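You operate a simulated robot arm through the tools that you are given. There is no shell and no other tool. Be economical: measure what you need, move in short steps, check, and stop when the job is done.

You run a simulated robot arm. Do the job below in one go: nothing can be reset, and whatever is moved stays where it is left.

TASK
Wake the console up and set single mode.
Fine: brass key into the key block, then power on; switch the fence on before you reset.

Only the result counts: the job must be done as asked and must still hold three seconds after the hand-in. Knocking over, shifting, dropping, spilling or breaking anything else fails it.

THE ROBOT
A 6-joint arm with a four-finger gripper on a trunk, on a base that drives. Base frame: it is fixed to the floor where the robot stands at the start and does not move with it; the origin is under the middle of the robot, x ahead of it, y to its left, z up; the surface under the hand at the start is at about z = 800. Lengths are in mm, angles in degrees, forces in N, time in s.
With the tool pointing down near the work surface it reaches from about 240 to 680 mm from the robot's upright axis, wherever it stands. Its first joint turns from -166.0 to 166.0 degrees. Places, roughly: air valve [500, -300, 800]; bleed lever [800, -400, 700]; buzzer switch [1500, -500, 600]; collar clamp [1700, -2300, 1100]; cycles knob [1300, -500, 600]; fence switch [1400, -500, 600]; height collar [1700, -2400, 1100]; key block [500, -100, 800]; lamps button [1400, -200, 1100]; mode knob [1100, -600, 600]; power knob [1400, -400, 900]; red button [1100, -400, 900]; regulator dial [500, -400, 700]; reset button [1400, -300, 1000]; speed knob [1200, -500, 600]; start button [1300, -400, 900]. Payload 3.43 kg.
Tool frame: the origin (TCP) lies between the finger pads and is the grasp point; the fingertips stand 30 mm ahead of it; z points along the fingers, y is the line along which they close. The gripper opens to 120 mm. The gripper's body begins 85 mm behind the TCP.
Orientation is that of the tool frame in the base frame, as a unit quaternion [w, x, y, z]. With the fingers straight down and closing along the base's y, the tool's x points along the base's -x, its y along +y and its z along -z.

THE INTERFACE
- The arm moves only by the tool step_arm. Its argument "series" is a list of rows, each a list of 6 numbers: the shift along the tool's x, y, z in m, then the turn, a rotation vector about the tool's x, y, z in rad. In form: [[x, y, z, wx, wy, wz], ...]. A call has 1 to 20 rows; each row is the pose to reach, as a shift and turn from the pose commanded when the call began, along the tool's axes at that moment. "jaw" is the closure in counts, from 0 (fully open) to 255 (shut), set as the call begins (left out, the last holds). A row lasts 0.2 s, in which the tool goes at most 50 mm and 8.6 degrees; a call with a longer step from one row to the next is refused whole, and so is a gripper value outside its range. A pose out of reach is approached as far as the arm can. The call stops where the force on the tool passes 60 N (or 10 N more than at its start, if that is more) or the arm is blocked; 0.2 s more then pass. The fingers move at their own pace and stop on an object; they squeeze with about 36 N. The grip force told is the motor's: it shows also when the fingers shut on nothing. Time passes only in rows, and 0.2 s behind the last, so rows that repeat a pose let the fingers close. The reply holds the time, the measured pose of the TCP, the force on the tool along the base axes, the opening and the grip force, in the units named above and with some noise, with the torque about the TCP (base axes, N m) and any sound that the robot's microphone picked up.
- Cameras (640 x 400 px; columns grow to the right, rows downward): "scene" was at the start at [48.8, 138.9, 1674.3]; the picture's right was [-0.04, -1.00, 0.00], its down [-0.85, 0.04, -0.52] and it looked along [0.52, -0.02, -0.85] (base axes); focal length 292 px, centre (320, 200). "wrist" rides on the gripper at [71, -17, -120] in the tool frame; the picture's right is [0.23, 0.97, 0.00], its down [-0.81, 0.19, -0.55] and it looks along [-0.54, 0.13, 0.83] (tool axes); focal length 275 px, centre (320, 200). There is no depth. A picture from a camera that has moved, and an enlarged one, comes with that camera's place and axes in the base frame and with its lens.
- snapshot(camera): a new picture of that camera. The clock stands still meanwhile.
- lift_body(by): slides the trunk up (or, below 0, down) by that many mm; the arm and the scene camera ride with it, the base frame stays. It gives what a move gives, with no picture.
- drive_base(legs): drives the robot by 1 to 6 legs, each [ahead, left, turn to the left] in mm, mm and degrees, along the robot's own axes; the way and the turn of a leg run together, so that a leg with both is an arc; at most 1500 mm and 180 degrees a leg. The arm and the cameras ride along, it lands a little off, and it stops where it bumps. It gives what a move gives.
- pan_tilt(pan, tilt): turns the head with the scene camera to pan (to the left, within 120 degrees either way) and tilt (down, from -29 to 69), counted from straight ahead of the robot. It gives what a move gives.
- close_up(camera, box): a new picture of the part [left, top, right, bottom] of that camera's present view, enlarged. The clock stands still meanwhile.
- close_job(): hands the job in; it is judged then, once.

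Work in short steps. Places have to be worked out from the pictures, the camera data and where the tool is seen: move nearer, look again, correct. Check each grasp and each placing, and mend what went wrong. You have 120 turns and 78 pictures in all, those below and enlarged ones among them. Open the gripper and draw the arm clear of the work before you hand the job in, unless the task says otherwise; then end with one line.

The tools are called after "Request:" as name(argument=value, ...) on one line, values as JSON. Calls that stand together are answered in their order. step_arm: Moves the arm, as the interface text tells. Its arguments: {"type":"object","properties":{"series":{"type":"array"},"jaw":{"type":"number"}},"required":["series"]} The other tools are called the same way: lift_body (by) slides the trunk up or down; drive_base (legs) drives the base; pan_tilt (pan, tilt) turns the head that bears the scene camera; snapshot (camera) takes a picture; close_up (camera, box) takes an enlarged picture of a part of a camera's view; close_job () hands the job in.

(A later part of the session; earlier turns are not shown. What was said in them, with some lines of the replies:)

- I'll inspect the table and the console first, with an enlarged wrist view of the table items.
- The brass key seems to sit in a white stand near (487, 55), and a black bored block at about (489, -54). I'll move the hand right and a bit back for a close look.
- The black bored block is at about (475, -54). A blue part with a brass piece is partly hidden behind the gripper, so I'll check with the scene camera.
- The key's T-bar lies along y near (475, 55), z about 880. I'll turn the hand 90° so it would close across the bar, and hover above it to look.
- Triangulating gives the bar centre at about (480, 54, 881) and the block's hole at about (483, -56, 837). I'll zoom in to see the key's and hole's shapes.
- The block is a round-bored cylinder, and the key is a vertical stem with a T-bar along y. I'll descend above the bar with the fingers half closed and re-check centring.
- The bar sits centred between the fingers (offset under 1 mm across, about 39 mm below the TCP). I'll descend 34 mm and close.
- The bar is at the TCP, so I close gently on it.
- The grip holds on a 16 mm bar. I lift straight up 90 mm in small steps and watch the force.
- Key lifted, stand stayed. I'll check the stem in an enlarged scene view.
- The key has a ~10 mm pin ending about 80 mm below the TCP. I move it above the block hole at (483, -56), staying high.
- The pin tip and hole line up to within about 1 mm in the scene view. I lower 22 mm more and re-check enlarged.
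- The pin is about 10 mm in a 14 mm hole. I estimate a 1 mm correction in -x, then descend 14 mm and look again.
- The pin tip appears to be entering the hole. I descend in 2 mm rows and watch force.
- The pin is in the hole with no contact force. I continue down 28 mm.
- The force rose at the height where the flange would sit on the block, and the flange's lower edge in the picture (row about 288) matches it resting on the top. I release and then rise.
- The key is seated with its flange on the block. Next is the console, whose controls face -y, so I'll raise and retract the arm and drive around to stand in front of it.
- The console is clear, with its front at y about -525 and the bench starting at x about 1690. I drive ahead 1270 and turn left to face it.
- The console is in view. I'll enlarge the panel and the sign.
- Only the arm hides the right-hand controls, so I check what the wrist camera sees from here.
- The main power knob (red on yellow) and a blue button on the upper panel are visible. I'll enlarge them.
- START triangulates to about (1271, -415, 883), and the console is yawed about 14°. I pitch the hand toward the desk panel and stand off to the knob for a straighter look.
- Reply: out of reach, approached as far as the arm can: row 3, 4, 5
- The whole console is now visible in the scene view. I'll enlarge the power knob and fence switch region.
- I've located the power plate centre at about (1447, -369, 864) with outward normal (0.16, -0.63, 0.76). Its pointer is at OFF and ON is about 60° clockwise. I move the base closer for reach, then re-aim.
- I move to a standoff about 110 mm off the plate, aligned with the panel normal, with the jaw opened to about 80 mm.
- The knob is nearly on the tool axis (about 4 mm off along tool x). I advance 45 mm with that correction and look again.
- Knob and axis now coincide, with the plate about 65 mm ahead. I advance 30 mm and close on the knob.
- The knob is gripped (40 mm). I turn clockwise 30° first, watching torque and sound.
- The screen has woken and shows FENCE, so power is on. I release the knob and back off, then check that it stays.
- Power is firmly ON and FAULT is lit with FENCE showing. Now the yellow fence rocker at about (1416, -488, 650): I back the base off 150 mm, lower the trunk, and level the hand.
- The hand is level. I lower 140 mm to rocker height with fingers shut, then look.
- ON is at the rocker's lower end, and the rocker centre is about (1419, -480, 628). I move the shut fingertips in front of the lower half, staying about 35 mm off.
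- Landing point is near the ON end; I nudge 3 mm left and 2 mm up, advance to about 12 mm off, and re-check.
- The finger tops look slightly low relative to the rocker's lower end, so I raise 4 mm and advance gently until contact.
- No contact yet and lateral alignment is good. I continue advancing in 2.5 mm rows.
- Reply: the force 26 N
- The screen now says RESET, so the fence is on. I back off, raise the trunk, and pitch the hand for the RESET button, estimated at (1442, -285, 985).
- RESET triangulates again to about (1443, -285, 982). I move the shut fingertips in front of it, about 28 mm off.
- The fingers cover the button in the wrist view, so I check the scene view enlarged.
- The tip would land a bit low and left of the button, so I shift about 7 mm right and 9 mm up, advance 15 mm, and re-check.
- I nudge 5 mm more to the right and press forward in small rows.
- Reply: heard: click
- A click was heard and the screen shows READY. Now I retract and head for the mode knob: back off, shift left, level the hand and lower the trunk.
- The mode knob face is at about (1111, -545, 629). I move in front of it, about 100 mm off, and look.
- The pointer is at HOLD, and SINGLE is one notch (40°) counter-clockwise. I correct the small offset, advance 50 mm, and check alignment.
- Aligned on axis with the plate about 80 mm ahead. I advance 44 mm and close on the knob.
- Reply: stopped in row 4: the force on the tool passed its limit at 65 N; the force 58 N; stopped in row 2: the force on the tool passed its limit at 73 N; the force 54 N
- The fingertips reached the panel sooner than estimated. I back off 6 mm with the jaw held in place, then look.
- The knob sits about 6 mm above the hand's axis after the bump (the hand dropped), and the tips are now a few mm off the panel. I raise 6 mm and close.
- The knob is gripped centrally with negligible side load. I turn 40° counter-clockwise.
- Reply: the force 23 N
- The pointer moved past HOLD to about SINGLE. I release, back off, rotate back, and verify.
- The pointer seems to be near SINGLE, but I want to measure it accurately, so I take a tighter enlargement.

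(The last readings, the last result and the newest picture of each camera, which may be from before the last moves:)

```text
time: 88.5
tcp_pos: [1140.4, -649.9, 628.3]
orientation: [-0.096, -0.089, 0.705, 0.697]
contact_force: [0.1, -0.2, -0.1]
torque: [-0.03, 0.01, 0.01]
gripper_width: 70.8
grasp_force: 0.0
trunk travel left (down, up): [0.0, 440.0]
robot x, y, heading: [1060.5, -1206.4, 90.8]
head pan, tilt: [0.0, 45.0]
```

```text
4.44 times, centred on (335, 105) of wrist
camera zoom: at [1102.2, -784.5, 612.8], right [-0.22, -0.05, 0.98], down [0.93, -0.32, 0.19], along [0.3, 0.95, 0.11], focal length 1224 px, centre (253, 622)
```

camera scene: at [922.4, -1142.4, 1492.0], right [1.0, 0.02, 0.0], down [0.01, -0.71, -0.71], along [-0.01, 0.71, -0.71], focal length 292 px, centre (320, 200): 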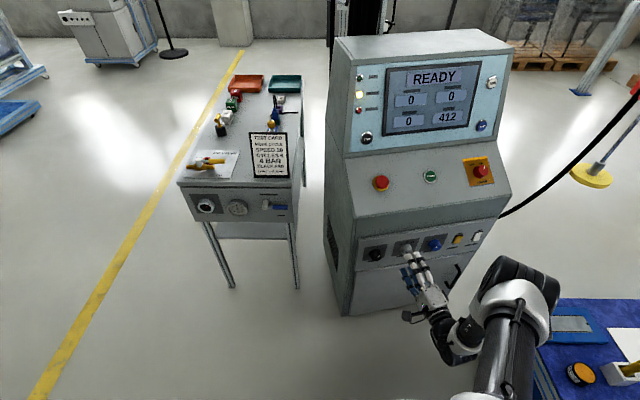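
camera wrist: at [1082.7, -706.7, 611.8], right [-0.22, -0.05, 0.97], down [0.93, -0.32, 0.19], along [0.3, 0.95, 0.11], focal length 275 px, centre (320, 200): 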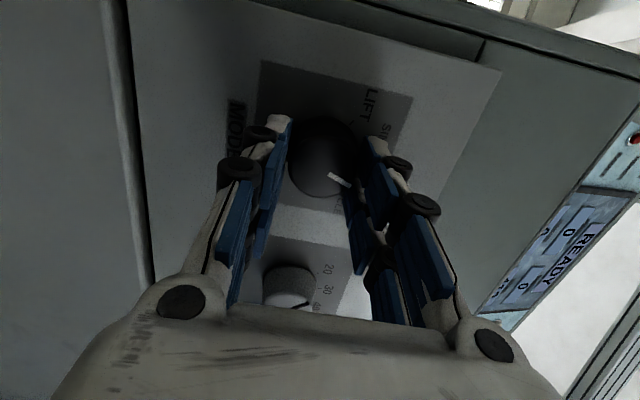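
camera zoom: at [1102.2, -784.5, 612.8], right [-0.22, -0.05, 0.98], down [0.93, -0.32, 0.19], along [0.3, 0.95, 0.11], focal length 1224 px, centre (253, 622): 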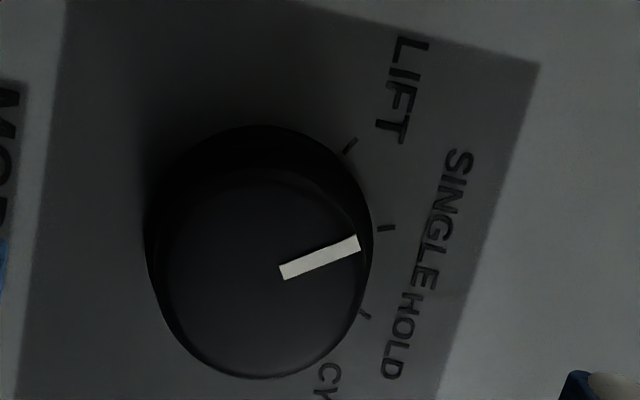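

By the tick directions, the pointer is about 13° past SINGLE toward LIFT. I re-grip and turn it 13° back clockwise.

Request:
step_arm(series=[[0, 0, 0.025, 0, 0, 0], [0, 0, 0.05, 0, 0, 0], [0, 0, 0.07, 0, 0, 0], [0, 0, 0.08, 0, 0, 0], [0, 0, 0.08, 0, 0, 0]])

Request:
step_arm(series=[[0, 0, 0, 0, 0, 0], [0, 0, 0, 0, 0, 0], [0, 0, 0, 0, 0, 0], [0, 0, 0, 0, 0, 0]], jaw=255)

Request:
close_up(camera="wrist", box=[270, 80, 390, 210])

```text
time: 89.7
tcp_pos: [1120.3, -570.4, 629.6]
orientation: [-0.095, -0.09, 0.706, 0.696]
contact_force: [0.7, 1.0, 0.1]
torque: [0.01, 0.0, 0.03]
gripper_width: 70.4
grasp_force: 0.1
trunk travel left (down, up): [0.0, 440.0]
robot x, y, heading: [1059.4, -1203.3, 90.9]
head pan, tilt: [0.0, 45.0]
```

```text
time: 90.7
tcp_pos: [1120.2, -570.9, 627.6]
orientation: [-0.095, -0.09, 0.707, 0.695]
contact_force: [-0.8, 1.1, -9.0]
torque: [-0.4, -0.12, -0.1]
gripper_width: 39.4
grasp_force: 42.5
trunk travel left (down, up): [0.0, 440.0]
robot x, y, heading: [1062.0, -1204.9, 90.7]
head pan, tilt: [0.0, 45.0]
```

```text
3.08 times, centred on (330, 145) of wrist
camera zoom: at [1081.7, -706.6, 612.5], right [-0.22, -0.04, 0.98], down [0.93, -0.32, 0.19], along [0.3, 0.95, 0.11], focal length 847 px, centre (289, 369)
```

zoom: 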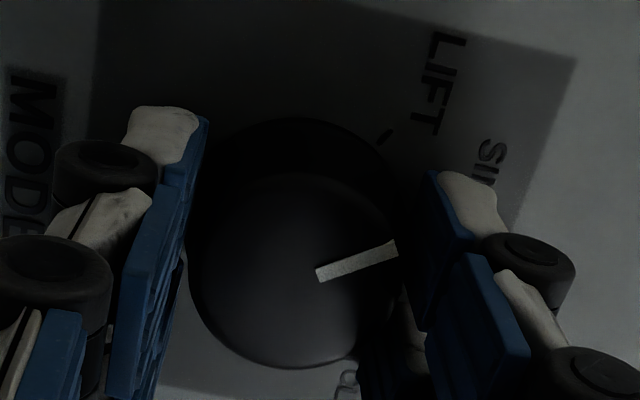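

Gripping did not disturb it. I turn +13.5°, release, back off and check.

Request:
step_arm(series=[[0, 0, 0, 0, 0, 0.08], [0, 0, 0, 0, 0, 0.16], [0, 0, 0, 0, 0, 0.235], [0, 0, 0, 0, 0, 0.235]])

Request:
step_arm(series=[[0, 0, 0, 0, 0, 0], [0, 0, 0, 0, 0, 0], [0, 0, 0, 0, 0, 0], [0, 0, 0, 0, 0, 0], [0, 0, 0, 0, 0, 0]], jaw=105)

Request:
step_arm(series=[[0, 0, -0.02, 0, 0, 0], [0, 0, -0.05, 0, 0, -0.1], [0, 0, -0.08, 0, 0, -0.235], [0, 0, -0.08, 0, 0, -0.235]])

Request:
close_up(camera="wrist", box=[285, 60, 385, 150])

```text
time: 91.7
tcp_pos: [1119.7, -571.0, 626.7]
orientation: [-0.177, -0.006, 0.714, 0.678]
contact_force: [0.4, 9.2, -22.5]
torque: [-0.11, -0.17, 0.09]
gripper_width: 39.4
grasp_force: 45.0
trunk travel left (down, up): [0.0, 440.0]
robot x, y, heading: [1063.8, -1205.5, 90.7]
head pan, tilt: [0.0, 45.0]
```

```text
time: 92.9
tcp_pos: [1120.0, -572.6, 628.8]
orientation: [-0.176, -0.007, 0.711, 0.681]
contact_force: [1.0, 0.0, 0.4]
torque: [-0.04, -0.02, 0.01]
gripper_width: 70.9
grasp_force: 0.0
trunk travel left (down, up): [0.0, 440.0]
robot x, y, heading: [1065.3, -1205.9, 91.1]
head pan, tilt: [0.0, 45.0]
```

```text
time: 93.9
tcp_pos: [1139.1, -651.8, 631.1]
orientation: [-0.095, -0.09, 0.705, 0.697]
contact_force: [-0.1, -0.1, 1.5]
torque: [0.0, -0.03, 0.01]
gripper_width: 70.3
grasp_force: 0.0
trunk travel left (down, up): [0.0, 440.0]
robot x, y, heading: [1064.8, -1205.7, 90.9]
head pan, tilt: [0.0, 45.0]
```

```text
4.44 times, centred on (335, 105) of wrist
camera zoom: at [1101.5, -786.9, 615.6], right [-0.22, -0.05, 0.97], down [0.93, -0.32, 0.19], along [0.3, 0.95, 0.11], focal length 1224 px, centre (253, 622)
```

zoom: 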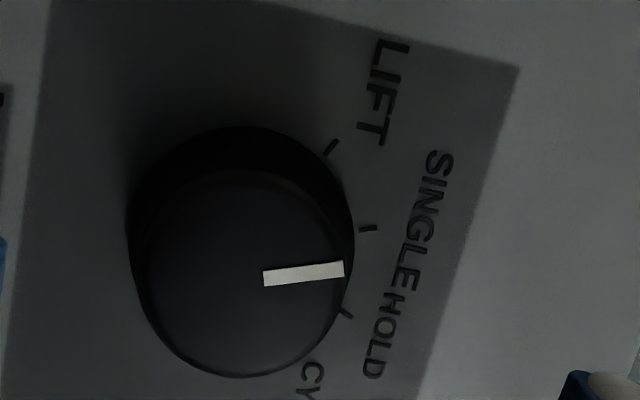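

The pointer is now parallel to the SINGLE tick. I draw the arm clear and check the whole console.

Request:
drive_base(legs=[[-150, 0, 0]])

Request:
close_up(camera="scene", box=[300, 10, 540, 280])

Request:
close_up(camera="scene", box=[170, 50, 310, 220])

```text
time: 95.3
tcp_pos: [1140.3, -800.5, 631.2]
orientation: [-0.095, -0.092, 0.705, 0.697]
contact_force: [-0.6, 0.5, 0.0]
torque: [-0.03, -0.01, -0.03]
gripper_width: 70.8
grasp_force: 0.0
trunk travel left (down, up): [0.0, 440.0]
robot x, y, heading: [1067.0, -1351.6, 91.1]
head pan, tilt: [0.0, 45.0]
```

```text
1.48 times, centred on (420, 145) of scene
camera zoom: at [924.8, -1293.4, 1491.9], right [1.0, 0.02, 0.0], down [0.01, -0.71, -0.71], along [-0.01, 0.71, -0.71], focal length 432 px, centre (172, 282)
```

zoom: 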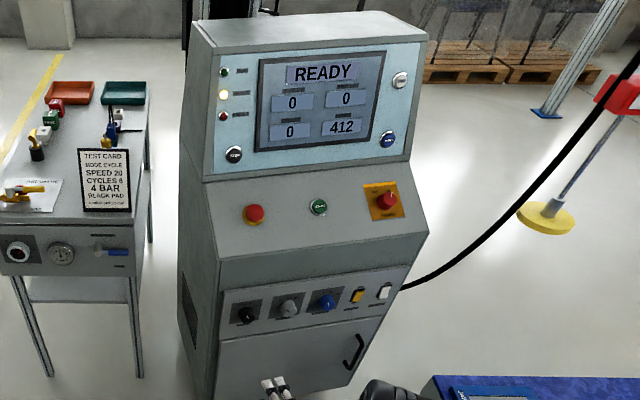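

```text
2.35 times, centred on (240, 135) of scene
camera zoom: at [924.8, -1293.4, 1491.9], right [1.0, 0.02, 0.0], down [0.01, -0.71, -0.71], along [-0.01, 0.71, -0.71], focal length 686 px, centre (508, 353)
```

zoom: 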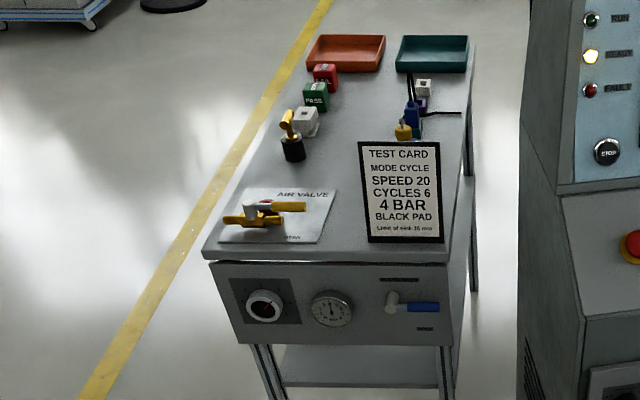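

The console shows READY, power and fence are on, the mode pointer is at SINGLE, and the key is still in its block. The hand is open and clear, so I hand the job in.

Request:
close_job()

```text
The job is handed in.
```

The console is awake and shows READY: I put the brass key in the block, turned the power on, switched the fence on before resetting, and set the mode knob to SINGLE.
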